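You operate a simulated robot arm through the tools that you are given. There is no shell and no other tool. Be economical: measure what you need, move in short steps, check, and stop when the job is done.

You run a simulated two-armed robot. Do the job below in one go: nothing can be reset, and whatever is moved stays where it is left.

JOB
Pick up the teal brush with one hand, pass it to the other hand and put it on the grey work mat.

The check looks at the end state, three seconds after you hand in, the way a careful person would. Anything else that was tipped, shoved, dropped, spilled or broken makes it a failure.

ROBOT AND FRAMES
Two 7-joint arms with two-finger parallel grippers on one trunk, on a base that drives. Base frame: it is fixed to the floor where the robot stands at the start and does not move with it; the origin is under the middle of the robot, x ahead of it, y to its left, z up. Units: mm, degrees, N and s.
The left shoulder is at the start at [50, 165, 1180], the right one opposite. With the tool pointing down near the work surface each hand reaches from about 240 to 700 mm from the robot's upright axis, wherever it stands, measured 20 degrees to its own side. Places, roughly: grey work mat [-1700, 1600, 900]; teal brush (3x3x17 cm) [600, -200, 1000]. Payload 3.91 kg a hand.
The tool frame of a hand sits at the grasp point between the pads (the TCP): z along the fingers, y along the line on which they close. The tips reach 30 mm beyond it. The gripper opens to 110 mm. The fingers are 20 mm wide and 10 mm thick; the gripper's body (48 by 112 mm) begins 55 mm behind the TCP.
Orientation is that of the tool frame in the base frame, as [roll, pitch, yaw] about the fixed x, y, z axes, in that order (R = Rz(yaw) Ry(pitch) Rx(roll)). With the fingers straight down and closing along the base's y, the tool's x points along the base's -x, its y along +y and its z along -z.

CONTROLS
- The arms move only by the tool nudge_tool. It takes "left_moves", "right_moves" or both (then of equal length, played together; a hand with none holds still); each is a list of rows, each an object of numbers (a shift or turn left out is 0, a gripper value left out holds the last): "tx", "ty", "tz": the shift along the base's x, y, z in mm; "wx", "wy", "wz": the turn, a rotation vector about the base's x, y, z in degrees; "grip": the gripper command, from -1 (shut) to 1 (fully open), values between in proportion. In form: [{"tx": .., "ty": .., "tz": .., "wx": .., "wy": .., "wz": .., "grip": ..}, ...]. A call has 1 to 10 rows; each row is the pose to reach, as a shift and turn from the pose commanded when the call began. Rows are played at 5 a second. More than 50 mm and 8.6 degrees between two rows, or a gripper value outside its range, and nothing of the call is played. Where a pose cannot be reached the arm comes as near as it can. A force on the tool above 40 N (or 10 N above the force at the start of the call, whichever is more), or a blocked arm, ends the call early, and 0.2 s more pass. The fingers move at their own pace (about 45 mm/s each) and stop on an object; they squeeze with about 31 N. The grip force told is the motor's: it shows also when the fingers shut on nothing. Time passes only in rows, and 0.2 s behind the last, so rows that repeat a pose let the fingers close. It gives the time, the measured TCP pose, the force on the tool (base axes), the opening and the grip force at its end, in the units of the frame above (readings bear some noise), with the torque about the TCP (base axes, N m) and any sound that the robot's microphone picked up.
- Cameras (640 x 400 px; columns grow to the right, rows downward): "scene" is now at [115.9, -30.8, 1363.5]; the picture's right is [-0.34, -0.94, 0.00], its down [-0.41, 0.15, -0.90] and it looks along [0.85, -0.31, -0.43] (base axes); focal length 258 px, centre (320, 200). "left" rides on the left gripper at [73, -17, -103] in its tool frame; the picture's right is [0.23, 0.97, 0.00], its down [-0.76, 0.18, -0.62] and it looks along [-0.61, 0.14, 0.78] (tool axes); focal length 222 px, centre (320, 200). "right" rides on the right gripper at [72, 17, -103] in its tool frame; the picture's right is [-0.23, 0.97, 0.00], its down [-0.76, -0.18, -0.62] and it looks along [-0.61, -0.14, 0.78] (tool axes); focal length 222 px, centre (320, 200). There is no depth. A picture from a camera that has moved, and an enlarged one, comes with that camera's place and axes in the base frame and with its lens.
- get_image(camera): a new picture of that camera. The clock stands still meanwhile.
- raise_lower(by): slides the trunk up (or, below 0, down) by that many mm; the arms and the scene camera ride with it, the base frame stays. It gives what a move gives, with no picture.
- steer(legs): drives the robot by 1 to 6 legs, each [ahead, left, turn to the left] in mm, mm and degrees, along the robot's own axes; the way and the turn of a leg run together, so that a leg with both is an arc; at most 1500 mm and 180 degrees a leg. The arms and the cameras ride along, it lands a little off, and it stops where it bumps. It gives what a move gives.
- pan_tilt(pan, tilt): turns the head with the scene camera to pan (to the left, within 80 degrees either way) and tilt (down, from -29 to 69), counted from straight ahead of the robot. It gives what a move gives.
- enlarge(camera, box): a new picture of the part [left, top, right, bottom] of that camera's present view, enlarged. The clock stands still meanwhile.
- sign_off(): hands the job in; it is judged then, once.

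Work in short steps. Places have to be worked out from the pictures, the camera data and where the tool is seen: move nearer, look again, correct. Check each grasp and each placing, and mend what went wrong. You have 120 turns and 108 pictures in all, those below and enlarged ones among them. Open the grippers and draw the arms clear of the work before you hand the job in, unless the task says otherwise; then end with one line.

The tools are called after "Emit:" by a JSON object that holds its "fn" and its "kwargs". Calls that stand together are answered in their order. nudge_tool: Moves the arms, as the interface text tells. Its arguments: {"type":"object","properties":{"left_moves":{"type":"array","items":{"type":"object","properties":{"tx":{"type":"number"},"ty":{"type":"number"},"tz":{"type":"number"},"wx":{"type":"number"},"wy":{"type":"number"},"wz":{"type":"number"},"grip":{"type":"number"}}}},"right_moves":{"type":"array","items":{"type":"object","properties":{"tx":{"type":"number"},"ty":{"type":"number"},"tz":{"type":"number"},"wx":{"type":"number"},"wy":{"type":"number"},"wz":{"type":"number"},"grip":{"type":"number"}}}}},"required":[]} The other tools are called the same way: raise_lower (by) slides the trunk up or down; steer (legs) drives the base; pan_tilt (pan, tilt) turns the head that bears the scene camera; get_image (camera) takes a picture; enlarge (camera, box) takes an enlarged picture of a part of a camera's view; sign_off () hands the job in.

At the start:

```text
time_s: 0.0
left_ee_pos: [413.4, 46.0, 1209.6]
left_tool_rot: [180.0, 0.1, -179.9]
left_force: [0.7, -0.4, 0.3]
left_ft_torque: [0.01, -0.02, 0.02]
left_finger_gap: 110.2
left_gripper_force: 0.1
right_ee_pos: [363.1, -314.8, 1119.5]
right_tool_rot: [-180.0, 0.0, 180.0]
right_force: [0.1, 0.1, -0.2]
right_ft_torque: [0.0, 0.05, 0.01]
right_finger_gap: 109.8
right_gripper_force: 0.1
trunk travel left (down, up): [-400.0, 103.0]
robot x, y, heading: [0.5, -0.3, -0.1]
head pan, tilt: [-19.9, 25.8]
```

scene: 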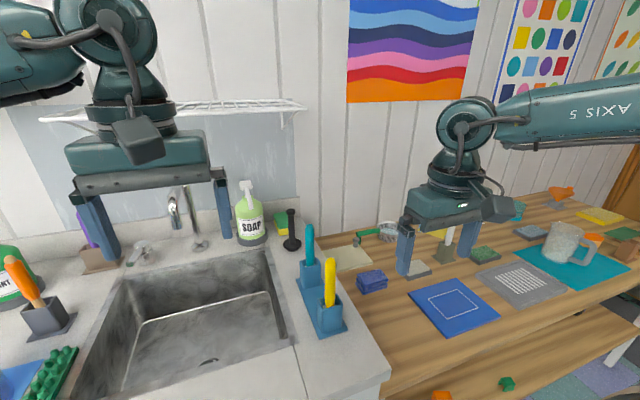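
right: 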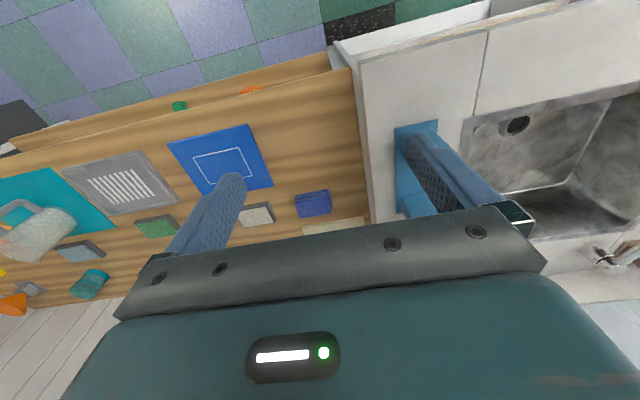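
left: 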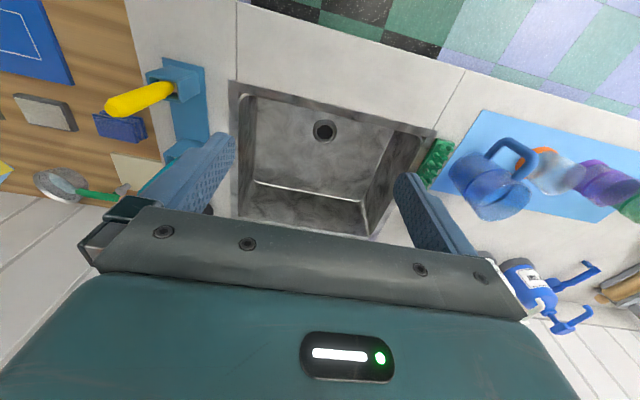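

I see two upright handles in a blue holder, one teal and one yellow. I'll enlarge that region.

Emit:
{"fn": "enlarge", "kwargs": {"camera": "scene", "box": [240, 200, 400, 350]}}

Emit:
{"fn": "enlarge", "kwargs": {"camera": "left", "box": [80, 40, 260, 220]}}

```text
2.67 times, centred on (320, 275) of scene
camera zoom: at [115.9, -30.8, 1363.5], right [-0.34, -0.94, 0.0], down [-0.41, 0.15, -0.9], along [0.85, -0.31, -0.43], focal length 688 px, centre (320, 0)
```

zoom: 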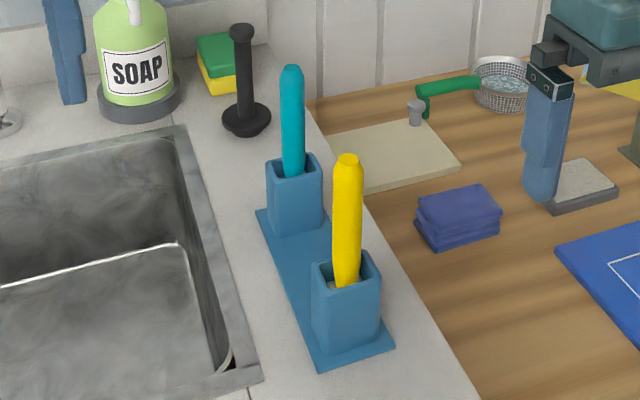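

```text
2.22 times, centred on (170, 130) of left
camera zoom: at [341.9, 28.4, 1313.4], right [-0.23, 0.97, 0.0], down [0.76, 0.18, 0.62], along [0.61, 0.14, -0.78], focal length 494 px, centre (653, 356)
```

zoom: 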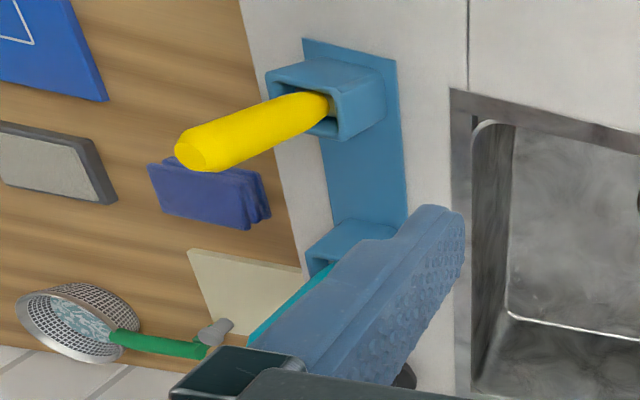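

The teal brush stands in the rear socket of the holder. I'll shift the left hand aside and up so its camera gets an unobstructed second view for triangulating.

Emit:
{"fn": "nudge_tool", "kwargs": {"left_moves": [{"ty": 40, "tz": 20}, {"ty": 80, "tz": 40}]}}

Emit:
{"fn": "get_image", "kwargs": {"camera": "left"}}

Emit:
{"fn": "get_image", "kwargs": {"camera": "scene"}}

```text
time_s: 0.6
left_ee_pos: [412.3, 127.6, 1248.4]
left_tool_rot: [-179.9, 0.1, -179.9]
left_force: [0.4, -0.2, -0.2]
left_ft_torque: [0.01, -0.02, 0.01]
left_finger_gap: 109.9
left_gripper_force: 0.1
right_ee_pos: [362.7, -314.7, 1121.9]
right_tool_rot: [-180.0, 0.1, 180.0]
right_force: [0.1, -0.3, -0.8]
right_ft_torque: [-0.02, -0.03, 0.02]
right_finger_gap: 109.9
right_gripper_force: 0.0
trunk travel left (down, up): [-400.0, 103.0]
robot x, y, heading: [-1.4, 0.8, -0.2]
head pan, tilt: [-19.9, 25.8]
```

```text
102 pictures are left
camera left: at [340.4, 110.6, 1353.8], right [-0.23, 0.97, 0.0], down [0.76, 0.18, 0.62], along [0.61, 0.14, -0.78], focal length 222 px, centre (320, 200)
```

left: 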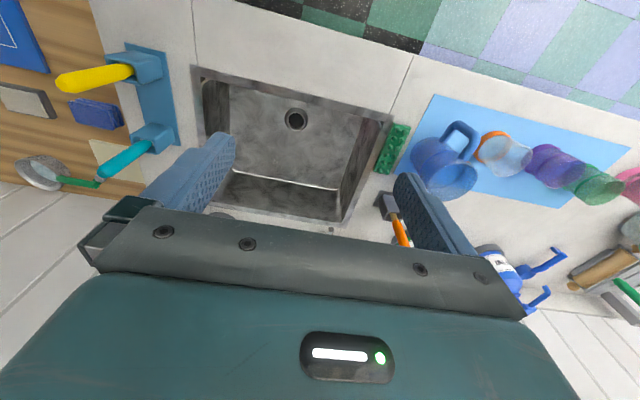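

```text
101 pictures are left
camera scene: at [115.2, -30.3, 1363.6], right [-0.34, -0.94, 0.0], down [-0.41, 0.15, -0.9], along [0.85, -0.31, -0.43], focal length 258 px, centre (320, 200)
```

scene: 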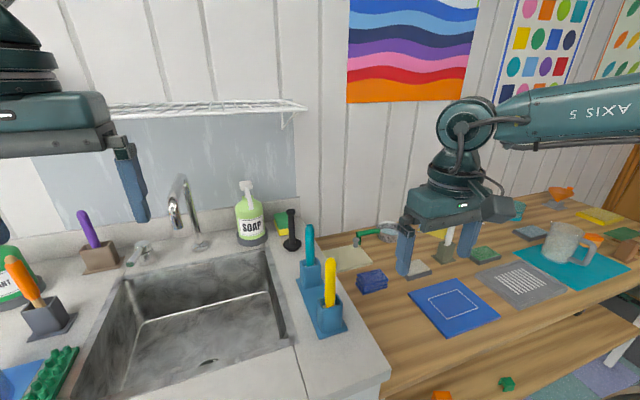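

Triangulating puts the brush tip at about [601, -181, 1057] and the holder mouth near z 945. I'll bring the right hand above it at a safe height.

Emit:
{"fn": "nudge_tool", "kwargs": {"right_moves": [{"tz": 35}, {"tx": 40, "ty": 22, "tz": 35}, {"tx": 80, "ty": 44, "tz": 35}, {"tx": 120, "ty": 66, "tz": 35}, {"tx": 160, "ty": 88, "tz": 35}, {"tx": 200, "ty": 110, "tz": 35}, {"tx": 225, "ty": 125, "tz": 35}, {"tx": 240, "ty": 133, "tz": 35}, {"tx": 240, "ty": 133, "tz": 35}]}}

Emit:
{"fn": "get_image", "kwargs": {"camera": "right"}}

Emit:
{"fn": "get_image", "kwargs": {"camera": "scene"}}

Emit:
{"fn": "get_image", "kwargs": {"camera": "left"}}

```text
time_s: 2.6
left_ee_pos: [412.6, 126.9, 1248.2]
left_tool_rot: [180.0, -0.1, -179.9]
left_force: [-0.1, -0.1, 0.2]
left_ft_torque: [-0.01, -0.01, -0.03]
left_finger_gap: 110.0
left_gripper_force: 0.1
right_ee_pos: [545.3, -219.9, 1148.3]
right_tool_rot: [-179.9, 0.0, 179.9]
right_force: [0.1, 0.2, 1.3]
right_ft_torque: [-0.02, 0.03, -0.01]
right_finger_gap: 109.9
right_gripper_force: 0.1
right hand out of reach, approached as far as the arm can: row 6, 7, 8, 9
trunk travel left (down, up): [-400.0, 103.0]
robot x, y, heading: [-1.6, -0.8, 0.0]
head pan, tilt: [-19.9, 25.8]
```

```text
100 pictures are left
camera right: at [472.1, -202.7, 1251.6], right [0.23, 0.97, 0.0], down [0.76, -0.18, 0.62], along [0.61, -0.14, -0.78], focal length 222 px, centre (320, 200)
```

right: 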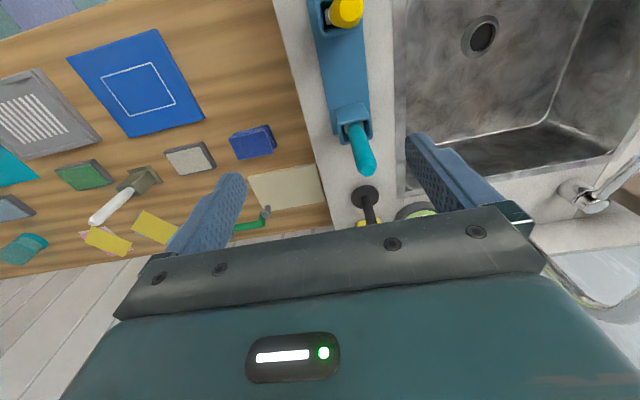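

```text
99 pictures are left
camera scene: at [116.0, -30.9, 1363.5], right [-0.34, -0.94, 0.0], down [-0.41, 0.15, -0.9], along [0.85, -0.31, -0.43], focal length 258 px, centre (320, 200)
```

scene: 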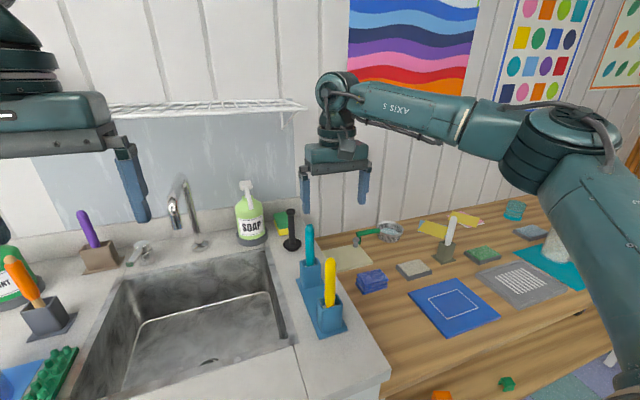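

```text
98 pictures are left
camera left: at [341.3, 109.7, 1353.4], right [-0.23, 0.97, 0.0], down [0.76, 0.18, 0.62], along [0.61, 0.14, -0.78], focal length 222 px, centre (320, 200)
```

left: 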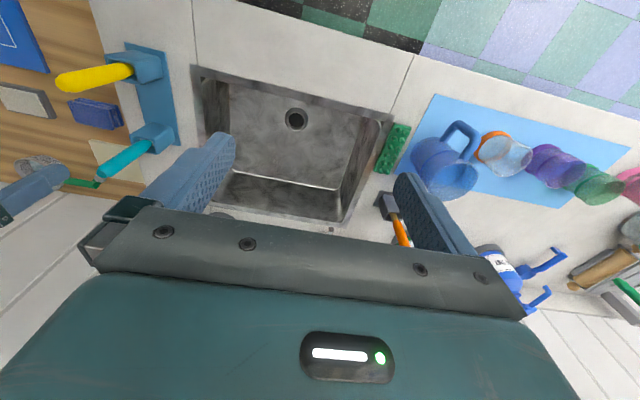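

The arm ran out of reach at this height, so I'll raise the trunk. That puts the work lower relative to the shoulder.

Emit:
{"fn": "raise_lower", "kwargs": {"by": 100}}

Emit:
{"fn": "nudge_tool", "kwargs": {"right_moves": [{"tz": -40}, {"tz": -80}, {"tz": -100}]}}

```text
time_s: 3.9
left_ee_pos: [413.0, 126.2, 1348.3]
left_tool_rot: [-180.0, -0.1, -179.9]
left_force: [0.7, -0.8, -0.2]
left_ft_torque: [0.02, -0.02, 0.04]
left_finger_gap: 109.9
left_gripper_force: 0.1
right_ee_pos: [545.5, -219.2, 1248.8]
right_tool_rot: [180.0, -0.1, 179.9]
right_force: [-0.1, 0.0, 0.0]
right_ft_torque: [-0.01, 0.0, 0.02]
right_finger_gap: 109.9
right_gripper_force: 0.0
trunk travel left (down, up): [-500.0, 3.0]
robot x, y, heading: [1.2, -1.5, -0.0]
head pan, tilt: [-19.9, 25.8]
```

```text
time_s: 4.7
left_ee_pos: [414.1, 127.2, 1348.8]
left_tool_rot: [180.0, 0.0, -179.9]
left_force: [-0.2, 0.0, -0.3]
left_ft_torque: [0.0, -0.03, 0.01]
left_finger_gap: 109.9
left_gripper_force: 0.0
right_ee_pos: [543.9, -218.8, 1149.1]
right_tool_rot: [-180.0, 0.0, -180.0]
right_force: [-0.6, 1.1, 0.5]
right_ft_torque: [0.0, -0.04, 0.0]
right_finger_gap: 110.0
right_gripper_force: 0.1
trunk travel left (down, up): [-500.0, 3.0]
robot x, y, heading: [0.7, -0.1, 0.2]
head pan, tilt: [-19.9, 25.8]
```

Consistent with the right camera: tip at about (598, -183). Now moving over it.

Emit:
{"fn": "nudge_tool", "kwargs": {"right_moves": [{"tx": 28, "ty": 18}, {"tx": 55, "ty": 36}, {"tx": 55, "ty": 36}]}}

Emit:
{"fn": "get_image", "kwargs": {"camera": "right"}}

Emit:
{"fn": "get_image", "kwargs": {"camera": "scene"}}

```text
time_s: 5.5
left_ee_pos: [414.3, 126.9, 1348.2]
left_tool_rot: [179.9, 0.0, -179.9]
left_force: [0.2, -0.2, -0.4]
left_ft_torque: [0.0, -0.03, 0.0]
left_finger_gap: 110.1
left_gripper_force: 0.0
right_ee_pos: [547.4, -217.2, 1149.9]
right_tool_rot: [179.9, 0.1, -179.9]
right_force: [-0.5, 0.1, -0.2]
right_ft_torque: [0.03, 0.02, 0.01]
right_finger_gap: 109.9
right_gripper_force: 0.1
right hand out of reach, approached as far as the arm can: row 1, 2, 3
trunk travel left (down, up): [-500.0, 3.0]
robot x, y, heading: [1.3, -1.1, 0.0]
head pan, tilt: [-19.9, 25.8]
```

```text
97 pictures are left
camera right: at [474.4, -200.9, 1252.4], right [0.23, 0.97, 0.0], down [0.76, -0.18, 0.62], along [0.61, -0.14, -0.78], focal length 222 px, centre (320, 200)
```

right: 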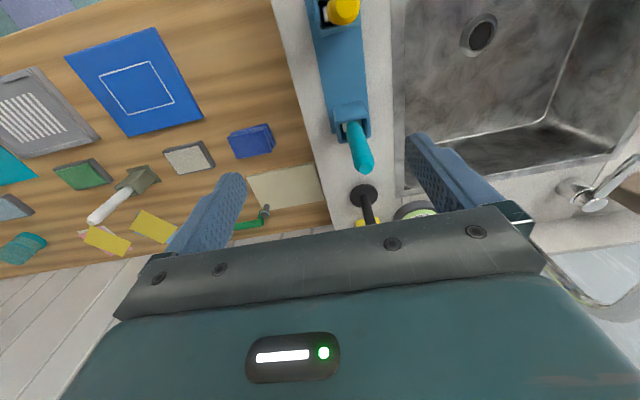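

```text
96 pictures are left
camera scene: at [116.0, -30.8, 1463.5], right [-0.34, -0.94, 0.0], down [-0.41, 0.15, -0.9], along [0.85, -0.31, -0.43], focal length 258 px, centre (320, 200)
```

scene: 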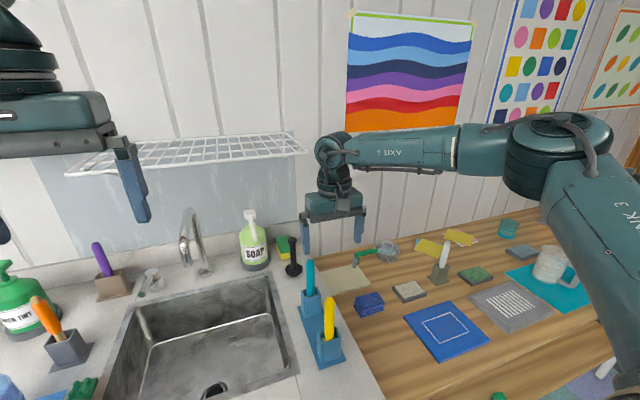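

Still blocked at the same place, so it may be a joint limit rather than distance. I'll test a pure x move at a lower row to learn which direction is limited.

Emit:
{"fn": "nudge_tool", "kwargs": {"right_moves": [{"tx": 15, "ty": -20}, {"tx": 30, "ty": -40}, {"tx": 50, "ty": -40}]}}

```text
time_s: 6.3
left_ee_pos: [413.3, 127.6, 1348.9]
left_tool_rot: [-179.9, -0.1, -180.0]
left_force: [0.5, -0.1, -0.6]
left_ft_torque: [0.01, 0.0, -0.03]
left_finger_gap: 110.1
left_gripper_force: 0.1
right_ee_pos: [572.5, -263.4, 1151.7]
right_tool_rot: [179.9, 0.1, -180.0]
right_force: [-0.2, 1.5, -0.1]
right_ft_torque: [0.0, -0.05, 0.0]
right_finger_gap: 110.0
right_gripper_force: 0.0
right hand out of reach, approached as far as the arm can: row 2, 3
trunk travel left (down, up): [-500.0, 3.0]
robot x, y, heading: [-4.1, 2.3, 0.1]
head pan, tilt: [-19.9, 25.8]
```

Reach is better further to the right, so I'd rather move the base. First I'll look down to check clearance to the counter.

Emit:
{"fn": "pan_tilt", "kwargs": {"pan": -10, "tilt": 69}}

Emit:
{"fn": "get_image", "kwargs": {"camera": "scene"}}

```text
time_s: 7.4
left_ee_pos: [413.7, 126.4, 1349.1]
left_tool_rot: [180.0, 0.1, -180.0]
left_force: [-0.3, 0.4, 0.6]
left_ft_torque: [0.01, -0.01, 0.02]
left_finger_gap: 110.0
left_gripper_force: 0.0
right_ee_pos: [573.4, -262.2, 1152.7]
right_tool_rot: [179.8, 0.1, 180.0]
right_force: [0.6, 0.4, -0.3]
right_ft_torque: [0.0, -0.02, 0.0]
right_finger_gap: 110.1
right_gripper_force: 0.0
trunk travel left (down, up): [-500.0, 3.0]
robot x, y, heading: [-1.9, 1.2, 0.1]
head pan, tilt: [-10.0, 68.8]
```

```text
95 pictures are left
camera scene: at [84.6, -9.2, 1405.3], right [-0.17, -0.98, 0.0], down [-0.92, 0.16, -0.36], along [0.36, -0.06, -0.93], focal length 258 px, centre (320, 200)
```

scene: 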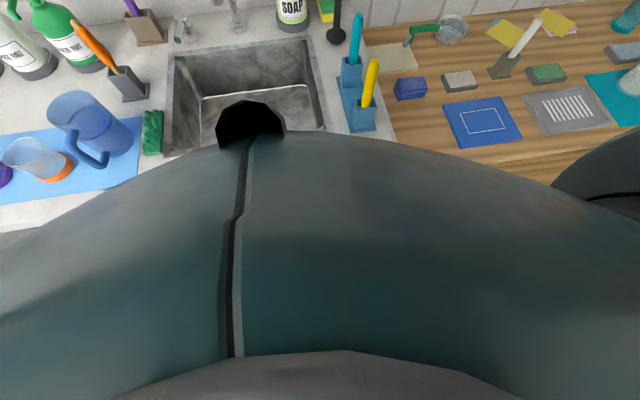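

Turning the robot about 10° left in place puts the brush further to the right hand's own side without nearing the counter. Both hands are well above everything.

Emit:
{"fn": "steer", "kwargs": {"legs": [[0, 0, 10]]}}

Emit:
{"fn": "pan_tilt", "kwargs": {"pan": -28, "tilt": 35}}

Emit:
{"fn": "get_image", "kwargs": {"camera": "scene"}}

Emit:
{"fn": "get_image", "kwargs": {"camera": "right"}}

```text
time_s: 8.5
left_ee_pos: [384.3, 196.8, 1349.2]
left_tool_rot: [-179.9, 0.0, -170.0]
left_force: [-0.4, 0.6, 0.0]
left_ft_torque: [-0.03, 0.01, 0.04]
left_finger_gap: 110.1
left_gripper_force: 0.0
right_ee_pos: [608.7, -159.6, 1152.5]
right_tool_rot: [179.9, 0.0, -170.1]
right_force: [-0.9, 0.2, 0.3]
right_ft_torque: [0.01, -0.02, 0.01]
right_finger_gap: 109.7
right_gripper_force: 0.0
trunk travel left (down, up): [-500.0, 3.0]
robot x, y, heading: [4.5, -2.7, 9.9]
head pan, tilt: [-10.0, 68.8]
```

```text
time_s: 9.5
left_ee_pos: [385.7, 195.6, 1348.8]
left_tool_rot: [-179.9, 0.0, -169.9]
left_force: [-0.3, -0.3, 0.2]
left_ft_torque: [-0.01, 0.01, 0.0]
left_finger_gap: 110.1
left_gripper_force: 0.0
right_ee_pos: [609.8, -159.4, 1151.7]
right_tool_rot: [179.8, 0.0, -170.1]
right_force: [0.1, -0.6, -0.4]
right_ft_torque: [-0.06, 0.02, 0.01]
right_finger_gap: 110.1
right_gripper_force: 0.0
trunk travel left (down, up): [-500.0, 3.0]
robot x, y, heading: [0.2, 0.5, 10.0]
head pan, tilt: [-28.0, 35.0]
```

```text
94 pictures are left
camera scene: at [112.8, -21.8, 1448.9], right [-0.31, -0.95, 0.0], down [-0.55, 0.18, -0.82], along [0.78, -0.25, -0.57], focal length 258 px, centre (320, 200)
```

scene: 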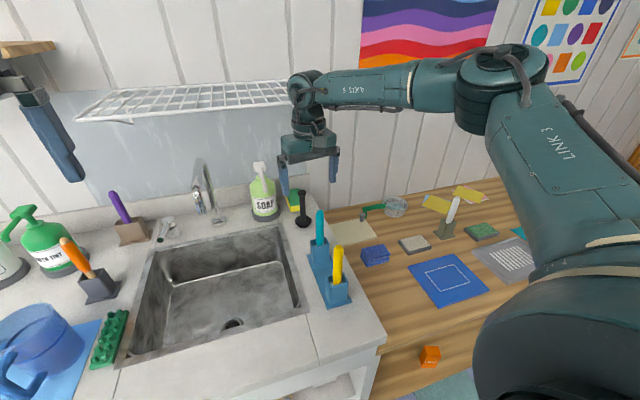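

```text
93 pictures are left
camera right: at [534.4, -156.1, 1253.9], right [0.06, 1.0, 0.0], down [0.78, -0.05, 0.62], along [0.62, -0.03, -0.78], focal length 222 px, centre (320, 200)
```

right: 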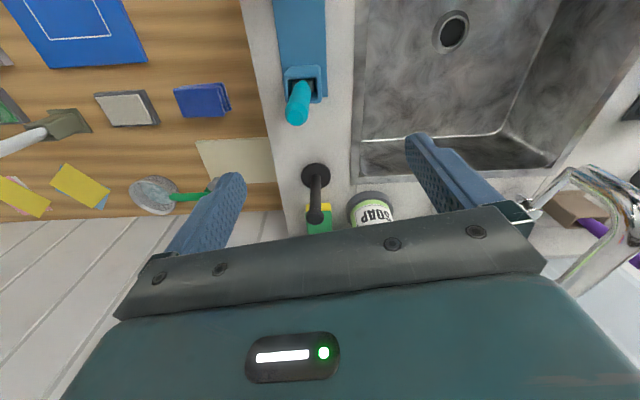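

Tip confirmed near (598, -181). I'll centre on it and square the gripper to the holder.

Emit:
{"fn": "nudge_tool", "kwargs": {"right_moves": [{"tx": -6, "ty": -11, "wz": -5}, {"tx": -11, "ty": -22, "wz": -10}, {"tx": -11, "ty": -22, "wz": -10}]}}

Emit:
{"fn": "get_image", "kwargs": {"camera": "right"}}

```text
time_s: 10.3
left_ee_pos: [386.0, 196.7, 1348.0]
left_tool_rot: [-179.8, -0.1, -169.9]
left_force: [0.6, 0.1, -0.7]
left_ft_torque: [0.01, 0.0, -0.02]
left_finger_gap: 110.1
left_gripper_force: 0.0
right_ee_pos: [598.5, -181.8, 1151.3]
right_tool_rot: [179.8, 0.1, 179.8]
right_force: [-0.5, 0.3, 0.2]
right_ft_torque: [-0.01, -0.03, -0.02]
right_finger_gap: 110.0
right_gripper_force: 0.0
trunk travel left (down, up): [-500.0, 3.0]
robot x, y, heading: [-1.5, -2.3, 10.0]
head pan, tilt: [-28.0, 35.0]
```

```text
92 pictures are left
camera right: at [524.8, -164.6, 1253.6], right [0.23, 0.97, 0.0], down [0.76, -0.18, 0.62], along [0.61, -0.14, -0.78], focal length 222 px, centre (320, 200)
```

right: 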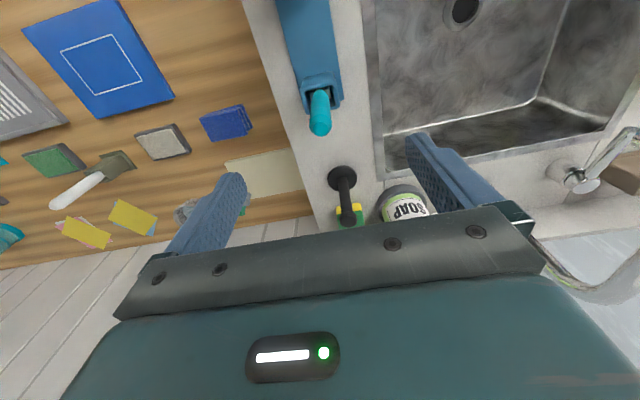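

Aligned. Descending to a TCP height of about 1026, with the fingers open.

Emit:
{"fn": "nudge_tool", "kwargs": {"right_moves": [{"tz": -40}, {"tz": -80}, {"tz": -105}, {"tz": -125}, {"tz": -125}]}}

Emit:
{"fn": "get_image", "kwargs": {"camera": "right"}}

Emit:
{"fn": "enlarge", "kwargs": {"camera": "scene", "box": [240, 130, 400, 310]}}

```text
time_s: 11.5
left_ee_pos: [385.6, 196.0, 1349.8]
left_tool_rot: [-179.9, 0.1, -169.9]
left_force: [0.2, 0.5, 1.0]
left_ft_torque: [0.02, 0.01, 0.02]
left_finger_gap: 110.1
left_gripper_force: 0.0
right_ee_pos: [585.0, -190.4, 1034.7]
right_tool_rot: [179.9, 0.0, 179.9]
right_force: [-0.1, -0.1, 0.5]
right_ft_torque: [-0.01, 0.04, -0.01]
right_finger_gap: 110.0
right_gripper_force: 0.1
right hand out of reach, approached as far as the arm can: row 3, 4, 5
trunk travel left (down, up): [-500.0, 3.0]
robot x, y, heading: [-0.6, -2.7, 10.0]
head pan, tilt: [-28.0, 35.0]
```

```text
91 pictures are left
camera right: at [510.8, -173.7, 1136.8], right [0.23, 0.97, 0.0], down [0.76, -0.18, 0.62], along [0.61, -0.14, -0.78], focal length 222 px, centre (320, 200)
```

right: 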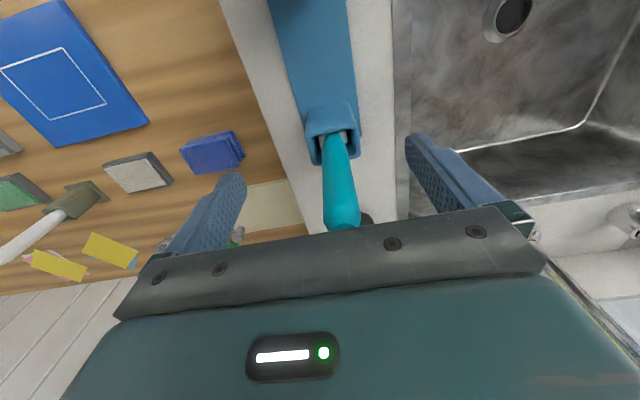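

```text
2.22 times, centred on (320, 220) of scene
camera zoom: at [112.7, -21.7, 1449.0], right [-0.31, -0.95, 0.0], down [-0.55, 0.18, -0.82], along [0.78, -0.25, -0.57], focal length 574 px, centre (320, 156)
```

zoom: 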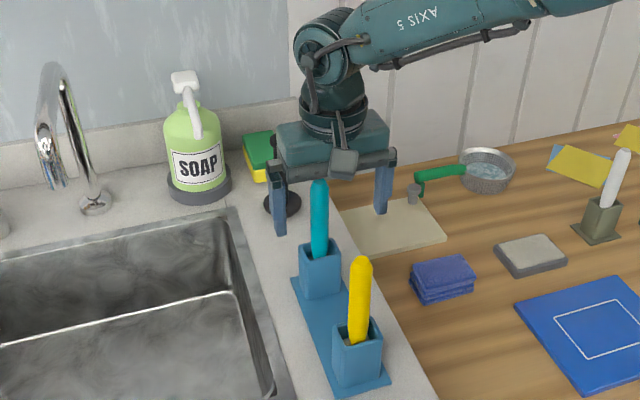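

The hand fell back at this depth (x 585), so the reach is best about 80 mm below the shoulder. I'll lift the hand to z 1200 over the brush and lower the trunk for the descent.

Emit:
{"fn": "nudge_tool", "kwargs": {"right_moves": [{"tz": 45}, {"tz": 90}, {"tx": 6, "ty": 4, "tz": 130}, {"tx": 13, "ty": 9, "tz": 165}, {"tx": 13, "ty": 9, "tz": 165}]}}

```text
time_s: 12.7
left_ee_pos: [385.6, 196.3, 1348.6]
left_tool_rot: [180.0, 0.0, -170.1]
left_force: [-0.5, 0.4, -0.2]
left_ft_torque: [0.0, 0.02, -0.03]
left_finger_gap: 110.0
left_gripper_force: 0.1
right_ee_pos: [597.4, -182.2, 1202.5]
right_tool_rot: [180.0, 0.1, 179.9]
right_force: [0.0, 1.0, -0.5]
right_ft_torque: [-0.05, 0.02, -0.03]
right_finger_gap: 110.0
right_gripper_force: 0.1
trunk travel left (down, up): [-500.0, 3.0]
robot x, y, heading: [1.2, 1.2, 9.8]
head pan, tilt: [-28.0, 35.0]
```

Hand is at [597, -182, 1202] and reachable. Lowering the trunk partway (130 mm) first, then checking alignment.

Emit:
{"fn": "raise_lower", "kwargs": {"by": -130}}

Emit:
{"fn": "get_image", "kwargs": {"camera": "right"}}

```text
time_s: 14.3
left_ee_pos: [385.7, 196.8, 1218.3]
left_tool_rot: [-179.9, 0.0, -169.9]
left_force: [0.2, 0.3, 0.4]
left_ft_torque: [0.01, 0.0, 0.0]
left_finger_gap: 109.8
left_gripper_force: 0.0
right_ee_pos: [597.7, -182.4, 1072.3]
right_tool_rot: [179.9, 0.1, 180.0]
right_force: [0.8, -0.2, 0.5]
right_ft_torque: [0.02, 0.02, 0.0]
right_finger_gap: 110.2
right_gripper_force: 0.1
trunk travel left (down, up): [-370.0, 133.0]
robot x, y, heading: [2.8, 2.6, 9.8]
head pan, tilt: [-28.0, 35.0]
```

```text
89 pictures are left
camera right: at [524.7, -165.8, 1174.0], right [0.23, 0.97, 0.0], down [0.76, -0.18, 0.62], along [0.61, -0.14, -0.78], focal length 222 px, centre (320, 200)
```

right: 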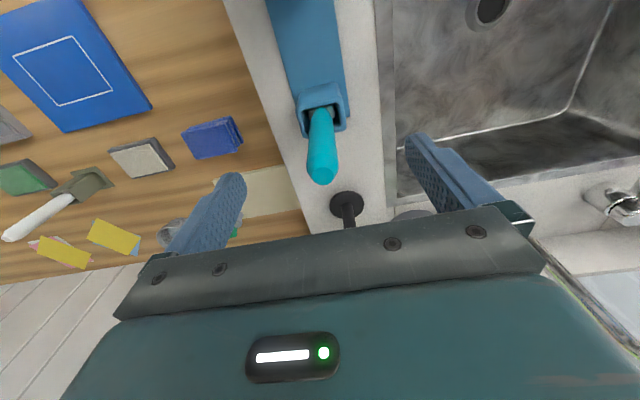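

Tip computes to (597, -181), right under the TCP. Lowering another 48 mm and closing.

Emit:
{"fn": "raise_lower", "kwargs": {"by": -48}}

Emit:
{"fn": "nudge_tool", "kwargs": {"right_moves": [{"grip": 0}, {"grip": -0.5}, {"grip": -1}, {"grip": -1}, {"grip": -1}, {"grip": -1}, {"grip": -1}]}}

Emit:
{"fn": "get_image", "kwargs": {"camera": "right"}}

Emit:
{"fn": "enlarge", "kwargs": {"camera": "scene", "box": [240, 80, 400, 260]}}

```text
time_s: 15.2
left_ee_pos: [385.5, 194.9, 1171.3]
left_tool_rot: [-179.9, 0.1, -170.1]
left_force: [0.2, 0.7, 0.6]
left_ft_torque: [-0.02, -0.01, -0.04]
left_finger_gap: 109.9
left_gripper_force: 0.1
right_ee_pos: [598.6, -183.3, 1024.6]
right_tool_rot: [179.9, 0.1, 179.9]
right_force: [-0.1, 0.1, -0.7]
right_ft_torque: [-0.03, -0.01, 0.04]
right_finger_gap: 109.9
right_gripper_force: 0.1
trunk travel left (down, up): [-322.0, 181.0]
robot x, y, heading: [-0.6, 3.9, 9.8]
head pan, tilt: [-28.0, 35.0]
```

```text
time_s: 16.8
left_ee_pos: [386.5, 197.6, 1171.0]
left_tool_rot: [180.0, 0.0, -170.0]
left_force: [-0.3, -0.8, -0.3]
left_ft_torque: [-0.01, -0.02, -0.05]
left_finger_gap: 110.0
left_gripper_force: 0.1
right_ee_pos: [598.1, -181.0, 1024.2]
right_tool_rot: [179.9, 0.1, 179.9]
right_force: [0.9, -0.1, 0.1]
right_ft_torque: [0.0, -0.01, -0.01]
right_finger_gap: 20.5
right_gripper_force: 31.2
trunk travel left (down, up): [-322.0, 181.0]
robot x, y, heading: [1.0, -0.1, 9.9]
head pan, tilt: [-28.0, 35.0]
```

```text
88 pictures are left
camera right: at [524.8, -165.8, 1125.7], right [0.23, 0.97, 0.0], down [0.76, -0.18, 0.62], along [0.61, -0.14, -0.78], focal length 222 px, centre (320, 200)
```

right: 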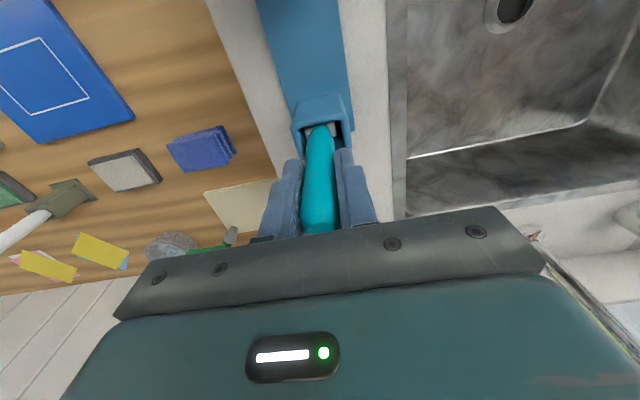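

```text
2.22 times, centred on (320, 170) of scene
camera zoom: at [112.8, -21.9, 1270.9], right [-0.31, -0.95, 0.0], down [-0.55, 0.18, -0.82], along [0.78, -0.25, -0.57], focal length 574 px, centre (320, 267)
```

zoom: 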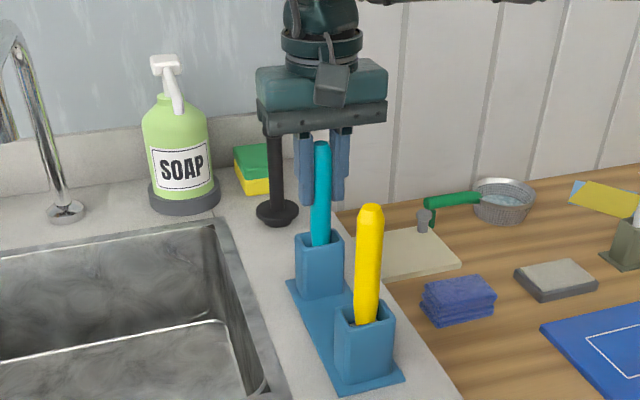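

Grasped: gap 20.5 mm at 31 N. I'll lift straight up with the trunk, which keeps the path vertical.

Emit:
{"fn": "raise_lower", "kwargs": {"by": 30}}

Emit:
{"fn": "raise_lower", "kwargs": {"by": 140}}

Emit:
{"fn": "get_image", "kwargs": {"camera": "right"}}

Emit:
{"fn": "get_image", "kwargs": {"camera": "scene"}}

```text
time_s: 17.5
left_ee_pos: [387.3, 195.3, 1201.1]
left_tool_rot: [-180.0, 0.0, -170.0]
left_force: [0.3, -0.5, 0.6]
left_ft_torque: [-0.03, -0.01, 0.02]
left_finger_gap: 110.0
left_gripper_force: 0.1
right_ee_pos: [597.9, -182.3, 1052.9]
right_tool_rot: [179.9, 0.1, 179.8]
right_force: [-1.3, 0.7, -0.5]
right_ft_torque: [0.0, 0.0, 0.0]
right_finger_gap: 20.4
right_gripper_force: 30.9
trunk travel left (down, up): [-352.0, 151.0]
robot x, y, heading: [-1.4, -4.4, 9.9]
head pan, tilt: [-28.0, 35.0]
```

```text
time_s: 19.2
left_ee_pos: [386.3, 195.6, 1340.4]
left_tool_rot: [-180.0, -0.1, -170.1]
left_force: [-0.2, 0.0, 0.9]
left_ft_torque: [0.0, 0.01, 0.0]
left_finger_gap: 110.1
left_gripper_force: 0.1
right_ee_pos: [597.8, -181.9, 1193.7]
right_tool_rot: [179.9, 0.0, 179.9]
right_force: [-0.2, 1.0, -0.1]
right_ft_torque: [0.0, 0.01, 0.02]
right_finger_gap: 20.5
right_gripper_force: 31.1
trunk travel left (down, up): [-492.0, 11.0]
robot x, y, heading: [0.3, 0.7, 9.9]
head pan, tilt: [-28.0, 35.0]
```

```text
86 pictures are left
camera right: at [525.0, -165.8, 1295.6], right [0.23, 0.97, 0.0], down [0.76, -0.18, 0.62], along [0.61, -0.14, -0.78], focal length 222 px, centre (320, 200)
```

right: 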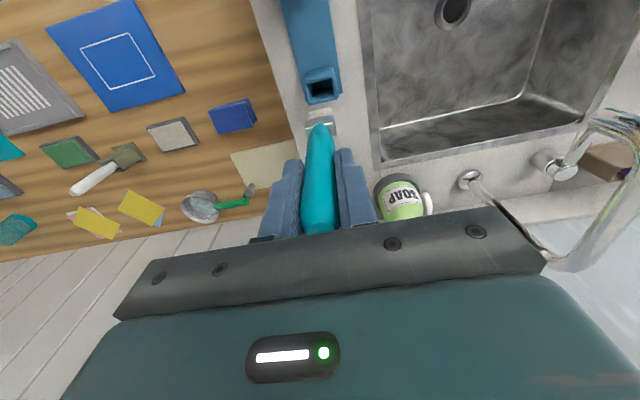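

```text
85 pictures are left
camera scene: at [113.0, -21.8, 1440.9], right [-0.31, -0.95, 0.0], down [-0.55, 0.18, -0.82], along [0.78, -0.25, -0.57], focal length 258 px, centre (320, 200)
```

scene: 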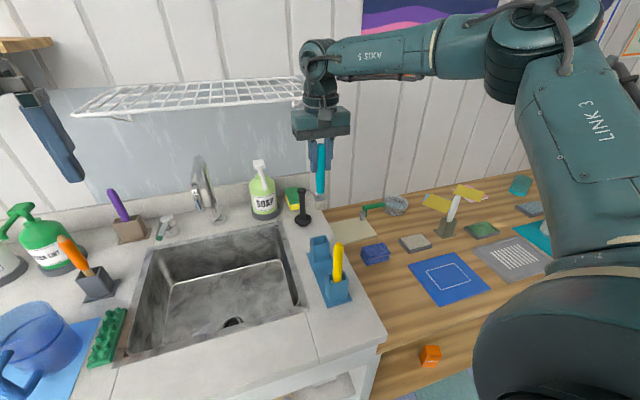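

The brush is out and clear. I'll raise it further, then draw the right hand back toward the middle.

Emit:
{"fn": "nudge_tool", "kwargs": {"right_moves": [{"tz": 30, "tx": -5}, {"tz": 60, "tx": -15}, {"tz": 75, "tx": -50}, {"tz": 75, "tx": -95}, {"tz": 75, "tx": -140}, {"tz": 75, "tx": -180}, {"tz": 75, "tx": -180}]}}

Emit:
{"fn": "pan_tilt", "kwargs": {"pan": 0, "tilt": 20}}

Emit:
{"fn": "get_image", "kwargs": {"camera": "scene"}}

```text
time_s: 20.8
left_ee_pos: [386.4, 196.2, 1341.1]
left_tool_rot: [-179.9, 0.0, -170.1]
left_force: [-0.3, -0.4, -0.3]
left_ft_torque: [0.03, 0.0, -0.02]
left_finger_gap: 110.1
left_gripper_force: 0.1
right_ee_pos: [416.7, -184.0, 1268.5]
right_tool_rot: [179.9, 0.1, 179.8]
right_force: [1.6, 0.3, -0.5]
right_ft_torque: [0.0, 0.03, 0.0]
right_finger_gap: 20.6
right_gripper_force: 30.9
trunk travel left (down, up): [-492.0, 11.0]
robot x, y, heading: [2.3, 1.6, 10.0]
head pan, tilt: [-28.0, 35.0]
```

```text
time_s: 21.7
left_ee_pos: [384.7, 196.3, 1340.8]
left_tool_rot: [179.9, 0.0, -170.0]
left_force: [1.0, 0.6, 0.0]
left_ft_torque: [0.02, -0.04, 0.01]
left_finger_gap: 110.0
left_gripper_force: 0.0
right_ee_pos: [417.3, -182.8, 1267.2]
right_tool_rot: [179.9, 0.1, 179.9]
right_force: [-0.3, 0.1, -0.3]
right_ft_torque: [0.02, 0.0, -0.02]
right_finger_gap: 20.4
right_gripper_force: 31.0
trunk travel left (down, up): [-492.0, 11.0]
robot x, y, heading: [-1.1, -0.6, 10.0]
head pan, tilt: [0.0, 20.0]
```

```text
84 pictures are left
camera scene: at [120.9, 21.5, 1464.8], right [0.17, -0.99, 0.0], down [-0.34, -0.06, -0.94], along [0.93, 0.16, -0.34], focal length 258 px, centre (320, 200)
```

scene: 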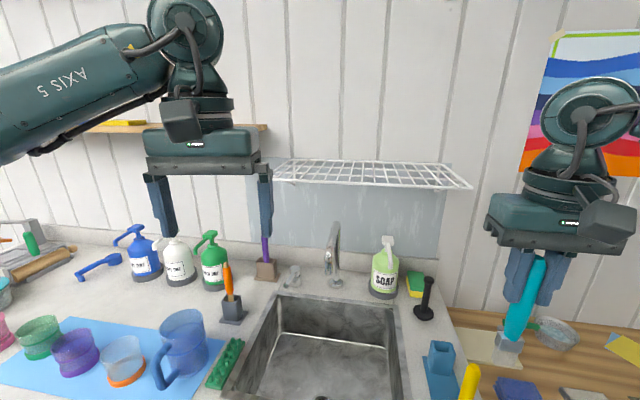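

The brush is held well, with about 110 mm hanging below the TCP. I'll turn the right hand to point the brush to the left (+y), and yaw the left hand so it closes along x.

Emit:
{"fn": "nudge_tool", "kwargs": {"right_moves": [{"wx": 8.5}, {"wx": 17}, {"wx": 25.5}, {"wx": 34}, {"wx": 42.5}, {"wx": 51}, {"wx": 59.5}, {"wx": 68}, {"wx": 76.5}, {"wx": 85}], "left_moves": [{"wz": -8.5}, {"wz": -17}, {"wz": -25.5}, {"wz": -34}, {"wz": -42.5}, {"wz": -51}, {"wz": -59.5}, {"wz": -68}, {"wz": -76.5}, {"wz": -85}]}}

Emit:
{"fn": "get_image", "kwargs": {"camera": "scene"}}

```text
time_s: 23.9
left_ee_pos: [308.4, 137.8, 1309.8]
left_tool_rot: [180.0, 0.1, 105.0]
left_force: [1.0, 0.8, -0.2]
left_ft_torque: [0.02, 0.01, -0.01]
left_finger_gap: 109.8
left_gripper_force: 0.1
left hand out of reach, approached as far as the arm can: row 8, 9, 10
right_ee_pos: [418.8, -182.7, 1268.8]
right_tool_rot: [94.8, -0.1, 179.8]
right_force: [-0.8, -0.4, -0.4]
right_ft_torque: [-0.01, 0.03, -0.01]
right_finger_gap: 20.4
right_gripper_force: 31.8
trunk travel left (down, up): [-492.0, 11.0]
robot x, y, heading: [1.4, 1.1, 10.0]
head pan, tilt: [0.0, 20.0]
```

```text
83 pictures are left
camera scene: at [120.7, 20.8, 1464.9], right [0.17, -0.99, 0.0], down [-0.34, -0.06, -0.94], along [0.93, 0.16, -0.34], focal length 258 px, centre (320, 200)
```

scene: 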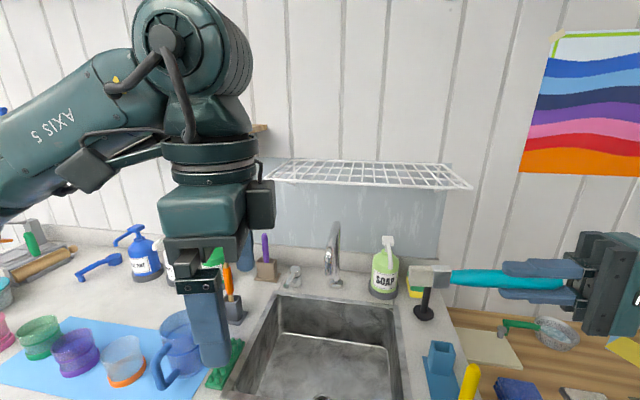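

The right hand is turned with the brush pointing left. I'll bring it toward the middle and lower, and the left hand above it.

Emit:
{"fn": "nudge_tool", "kwargs": {"right_moves": [{"ty": 25, "tz": -25, "wx": 5}, {"ty": 50, "tz": -50, "wx": 5}, {"ty": 80, "tz": -75, "wx": 5}, {"ty": 110, "tz": -89, "tx": -10, "wx": 5}, {"ty": 122, "tz": -89, "tx": -19, "wx": 5}, {"ty": 122, "tz": -89, "tx": -19, "wx": 5}]}}

Emit:
{"fn": "nudge_tool", "kwargs": {"left_moves": [{"tx": 15, "tz": -10, "ty": -10}, {"tx": 35, "ty": -35, "tz": -20}, {"tx": 55, "ty": -60, "tz": -20}, {"tx": 75, "ty": -85, "tz": -20}, {"tx": 92, "ty": -108, "tz": -20}, {"tx": 92, "ty": -108, "tz": -20}]}}

Emit:
{"fn": "get_image", "kwargs": {"camera": "scene"}}

```text
time_s: 25.3
left_ee_pos: [307.9, 138.8, 1310.5]
left_tool_rot: [-180.0, 0.2, 105.3]
left_force: [0.8, 0.5, -0.1]
left_ft_torque: [-0.03, 0.03, 0.01]
left_finger_gap: 110.0
left_gripper_force: 0.1
right_ee_pos: [398.2, -60.0, 1179.5]
right_tool_rot: [89.9, -0.1, 179.9]
right_force: [0.5, 0.5, -0.7]
right_ft_torque: [-0.03, -0.01, -0.01]
right_finger_gap: 20.5
right_gripper_force: 30.9
trunk travel left (down, up): [-492.0, 11.0]
robot x, y, heading: [-0.3, -1.7, 10.1]
head pan, tilt: [0.0, 20.0]
```

```text
time_s: 26.7
left_ee_pos: [363.4, 23.5, 1280.3]
left_tool_rot: [-180.0, 0.1, 105.2]
left_force: [0.0, 0.1, 0.6]
left_ft_torque: [0.04, -0.04, -0.01]
left_finger_gap: 110.1
left_gripper_force: 0.0
left hand out of reach, approached as far as the arm can: row 1, 2, 3, 4, 5, 6
right_ee_pos: [398.1, -60.6, 1179.0]
right_tool_rot: [90.1, -0.1, 179.9]
right_force: [-0.4, 0.5, -0.2]
right_ft_torque: [-0.03, 0.05, -0.03]
right_finger_gap: 20.6
right_gripper_force: 31.3
trunk travel left (down, up): [-492.0, 11.0]
robot x, y, heading: [-2.3, 2.4, 9.9]
head pan, tilt: [0.0, 20.0]
```

```text
82 pictures are left
camera scene: at [120.7, 21.9, 1464.8], right [0.17, -0.99, 0.0], down [-0.34, -0.06, -0.94], along [0.93, 0.16, -0.34], focal length 258 px, centre (320, 200)
```

scene: 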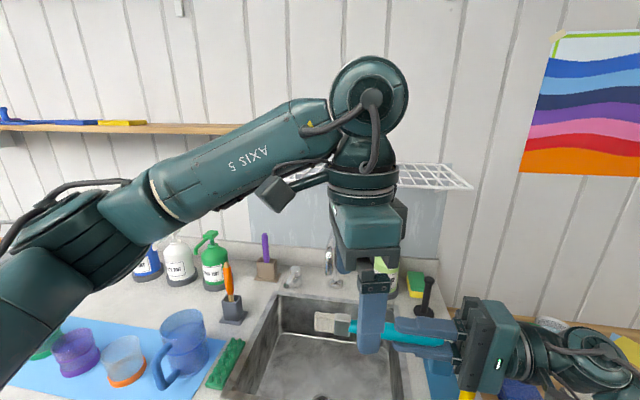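

The left hand rests at [363, 23, 1280] with yaw 105. I'll bring the brush under it instead: turn the right hand 15° to match, and shift it.

Emit:
{"fn": "nudge_tool", "kwargs": {"right_moves": [{"tx": -8, "ty": 9, "wz": 7.5}, {"tx": -17, "ty": 18, "wz": 15}, {"tx": -17, "ty": 18, "wz": 15}]}}

Emit:
{"fn": "get_image", "kwargs": {"camera": "left"}}

Emit:
{"fn": "get_image", "kwargs": {"camera": "scene"}}

```text
time_s: 27.5
left_ee_pos: [363.3, 23.7, 1280.4]
left_tool_rot: [-179.9, 0.1, 105.2]
left_force: [-0.2, -0.6, 0.4]
left_ft_torque: [-0.02, 0.02, -0.02]
left_finger_gap: 110.0
left_gripper_force: 0.2
right_ee_pos: [380.5, -42.0, 1180.5]
right_tool_rot: [89.9, -0.1, -165.0]
right_force: [-0.2, 0.1, -0.3]
right_ft_torque: [-0.04, 0.03, 0.04]
right_finger_gap: 20.6
right_gripper_force: 31.2
trunk travel left (down, up): [-492.0, 11.0]
robot x, y, heading: [0.2, -0.1, 9.8]
head pan, tilt: [0.0, 20.0]
```

```text
81 pictures are left
camera left: at [328.1, 89.3, 1384.9], right [0.88, 0.47, 0.0], down [0.37, -0.69, 0.62], along [0.3, -0.55, -0.78], focal length 222 px, centre (320, 200)
```

left: 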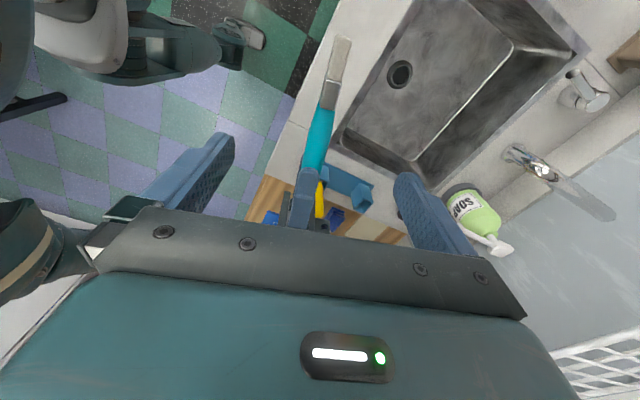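

```text
80 pictures are left
camera scene: at [120.7, 21.4, 1464.8], right [0.17, -0.99, 0.0], down [-0.34, -0.06, -0.94], along [0.93, 0.16, -0.34], focal length 258 px, centre (320, 200)
```

scene: 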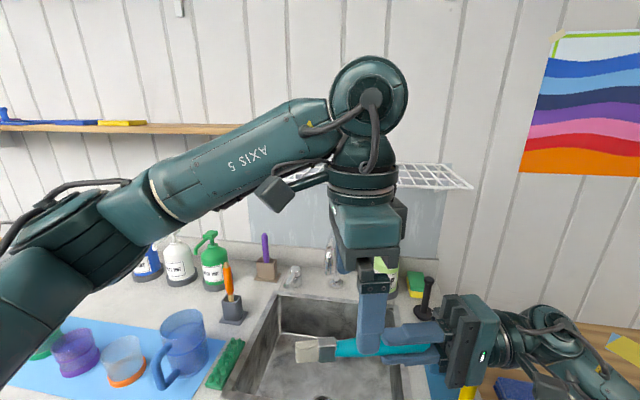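

The geometry checks out: the handle lies under the left TCP, about 68 mm ahead of the right one. Lowering the left hand by 100 mm.

Emit:
{"fn": "nudge_tool", "kwargs": {"left_moves": [{"tz": -25}, {"tz": -50}, {"tz": -75}, {"tz": -100}, {"tz": -100}]}}

Emit:
{"fn": "get_image", "kwargs": {"camera": "left"}}

Emit:
{"fn": "get_image", "kwargs": {"camera": "scene"}}

```text
time_s: 28.7
left_ee_pos: [363.6, 23.9, 1180.3]
left_tool_rot: [179.9, 0.1, 105.1]
left_force: [0.4, 0.8, 0.0]
left_ft_torque: [-0.04, 0.01, 0.0]
left_finger_gap: 109.9
left_gripper_force: 0.0
right_ee_pos: [380.1, -42.1, 1179.4]
right_tool_rot: [89.9, -0.2, -165.1]
right_force: [-0.5, -0.1, -0.2]
right_ft_torque: [-0.01, 0.0, 0.01]
right_finger_gap: 20.4
right_gripper_force: 30.8
trunk travel left (down, up): [-492.0, 11.0]
robot x, y, heading: [4.2, 0.6, 10.1]
head pan, tilt: [0.0, 20.0]
```

```text
79 pictures are left
camera left: at [328.5, 89.4, 1284.4], right [0.88, 0.47, 0.0], down [0.37, -0.69, 0.62], along [0.29, -0.55, -0.78], focal length 222 px, centre (320, 200)
```

left: 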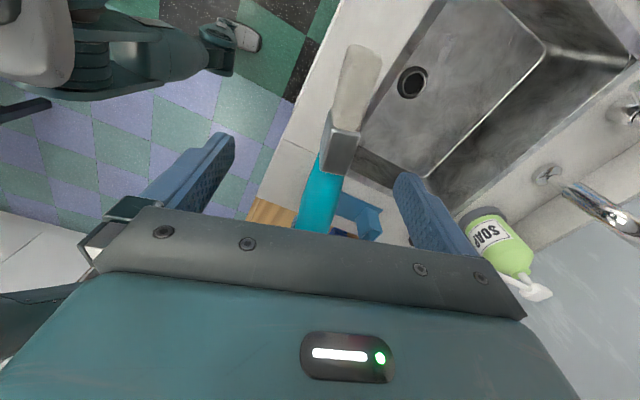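

```text
78 pictures are left
camera scene: at [120.7, 21.4, 1464.8], right [0.17, -0.99, 0.0], down [-0.34, -0.06, -0.94], along [0.93, 0.16, -0.34], focal length 258 px, centre (320, 200)
```

scene: 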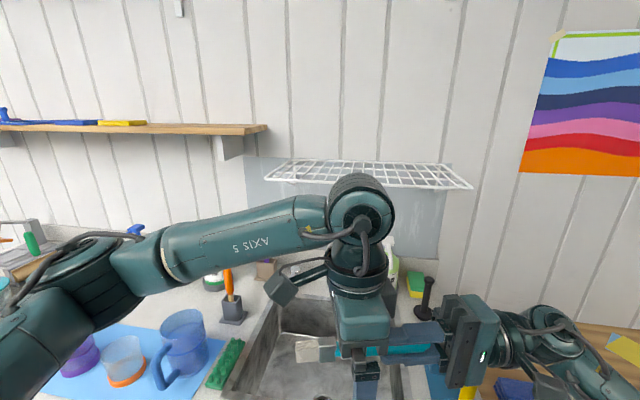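

Position is good: the fingers straddle the handle just behind the ferrule. Closing the left hand.

Emit:
{"fn": "nudge_tool", "kwargs": {"left_moves": [{"grip": 0}, {"grip": -0.5}, {"grip": -1}, {"grip": -1}, {"grip": -1}, {"grip": -1}, {"grip": -1}]}}

Emit:
{"fn": "get_image", "kwargs": {"camera": "left"}}

```text
time_s: 30.3
left_ee_pos: [364.9, 24.9, 1180.3]
left_tool_rot: [-180.0, 0.1, 105.2]
left_force: [7.9, 3.2, -0.2]
left_ft_torque: [0.03, 0.03, 0.21]
left_finger_gap: 20.0
left_gripper_force: 31.5
right_ee_pos: [379.6, -42.5, 1180.2]
right_tool_rot: [89.9, 0.0, -164.9]
right_force: [-8.2, -3.6, 0.3]
right_ft_torque: [-0.01, 0.01, 0.43]
right_finger_gap: 20.6
right_gripper_force: 30.4
trunk travel left (down, up): [-492.0, 11.0]
robot x, y, heading: [0.7, -1.4, 9.9]
head pan, tilt: [0.0, 20.0]
```

```text
77 pictures are left
camera left: at [328.9, 89.6, 1284.7], right [0.88, 0.47, 0.0], down [0.37, -0.69, 0.62], along [0.3, -0.55, -0.78], focal length 222 px, centre (320, 200)
```

left: 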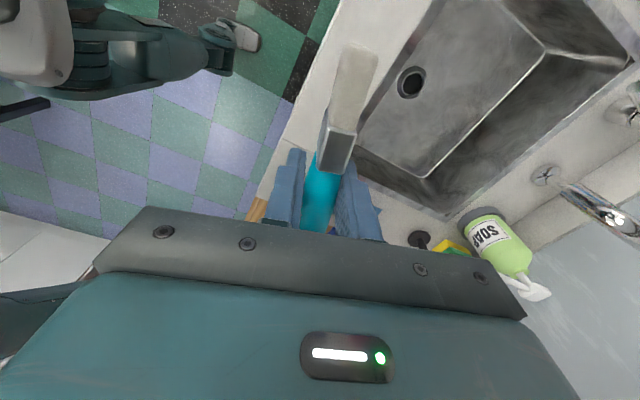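

Left gap 20.0 mm at 31 N, so both hands hold it. Now I open the right hand and withdraw it along its own finger axis (away to -y).

Emit:
{"fn": "nudge_tool", "kwargs": {"right_moves": [{"grip": -0.3}, {"grip": 0}, {"grip": 0}, {"grip": 0}, {"grip": 0}]}}

Emit:
{"fn": "nudge_tool", "kwargs": {"right_moves": [{"tx": 8, "ty": -29}, {"tx": 18, "ty": -68}, {"tx": 31, "ty": -116}, {"tx": 42, "ty": -155}, {"tx": 42, "ty": -185}, {"tx": 42, "ty": -185}]}}

Emit:
{"fn": "get_image", "kwargs": {"camera": "scene"}}

Emit:
{"fn": "get_image", "kwargs": {"camera": "left"}}

```text
time_s: 31.5
left_ee_pos: [362.8, 23.8, 1179.9]
left_tool_rot: [179.9, -0.1, 105.0]
left_force: [0.9, 0.9, 0.5]
left_ft_torque: [0.01, -0.02, -0.02]
left_finger_gap: 20.9
left_gripper_force: 31.0
right_ee_pos: [380.6, -41.4, 1179.8]
right_tool_rot: [90.0, -0.2, -165.0]
right_force: [0.6, -0.7, -0.9]
right_ft_torque: [0.04, 0.03, -0.02]
right_finger_gap: 55.0
right_gripper_force: 0.1
trunk travel left (down, up): [-492.0, 11.0]
robot x, y, heading: [5.4, -1.3, 9.9]
head pan, tilt: [0.0, 20.0]
```

```text
time_s: 32.9
left_ee_pos: [364.0, 24.8, 1179.1]
left_tool_rot: [-179.9, 0.0, 105.1]
left_force: [0.1, 0.7, -0.2]
left_ft_torque: [-0.01, -0.03, -0.02]
left_finger_gap: 20.3
left_gripper_force: 30.6
right_ee_pos: [421.4, -227.7, 1180.1]
right_tool_rot: [89.9, -0.1, -165.2]
right_force: [0.0, 0.0, -0.3]
right_ft_torque: [-0.02, -0.02, 0.07]
right_finger_gap: 55.1
right_gripper_force: 0.0
trunk travel left (down, up): [-492.0, 11.0]
robot x, y, heading: [-5.1, 2.8, 9.8]
head pan, tilt: [0.0, 20.0]
```

```text
76 pictures are left
camera scene: at [120.9, 21.8, 1464.8], right [0.17, -0.99, 0.0], down [-0.34, -0.06, -0.94], along [0.93, 0.16, -0.34], focal length 258 px, centre (320, 200)
```

scene: 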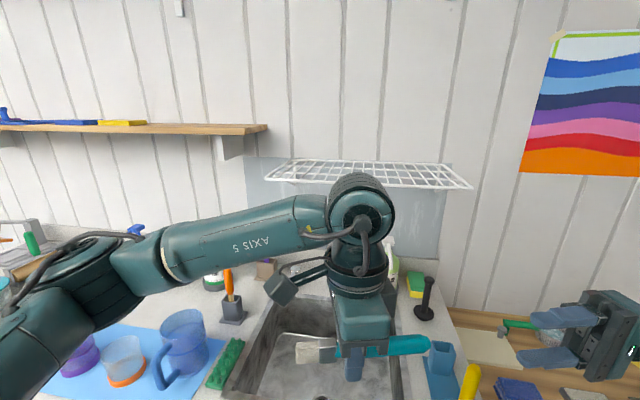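

```text
75 pictures are left
camera left: at [328.6, 89.6, 1284.6], right [0.88, 0.47, 0.0], down [0.37, -0.69, 0.62], along [0.29, -0.55, -0.78], focal length 222 px, centre (320, 200)
```

left: 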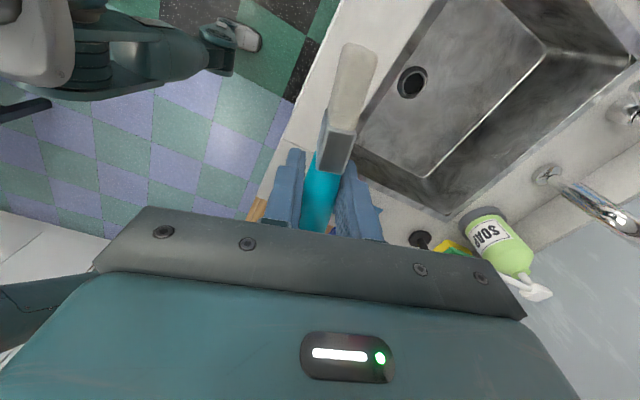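

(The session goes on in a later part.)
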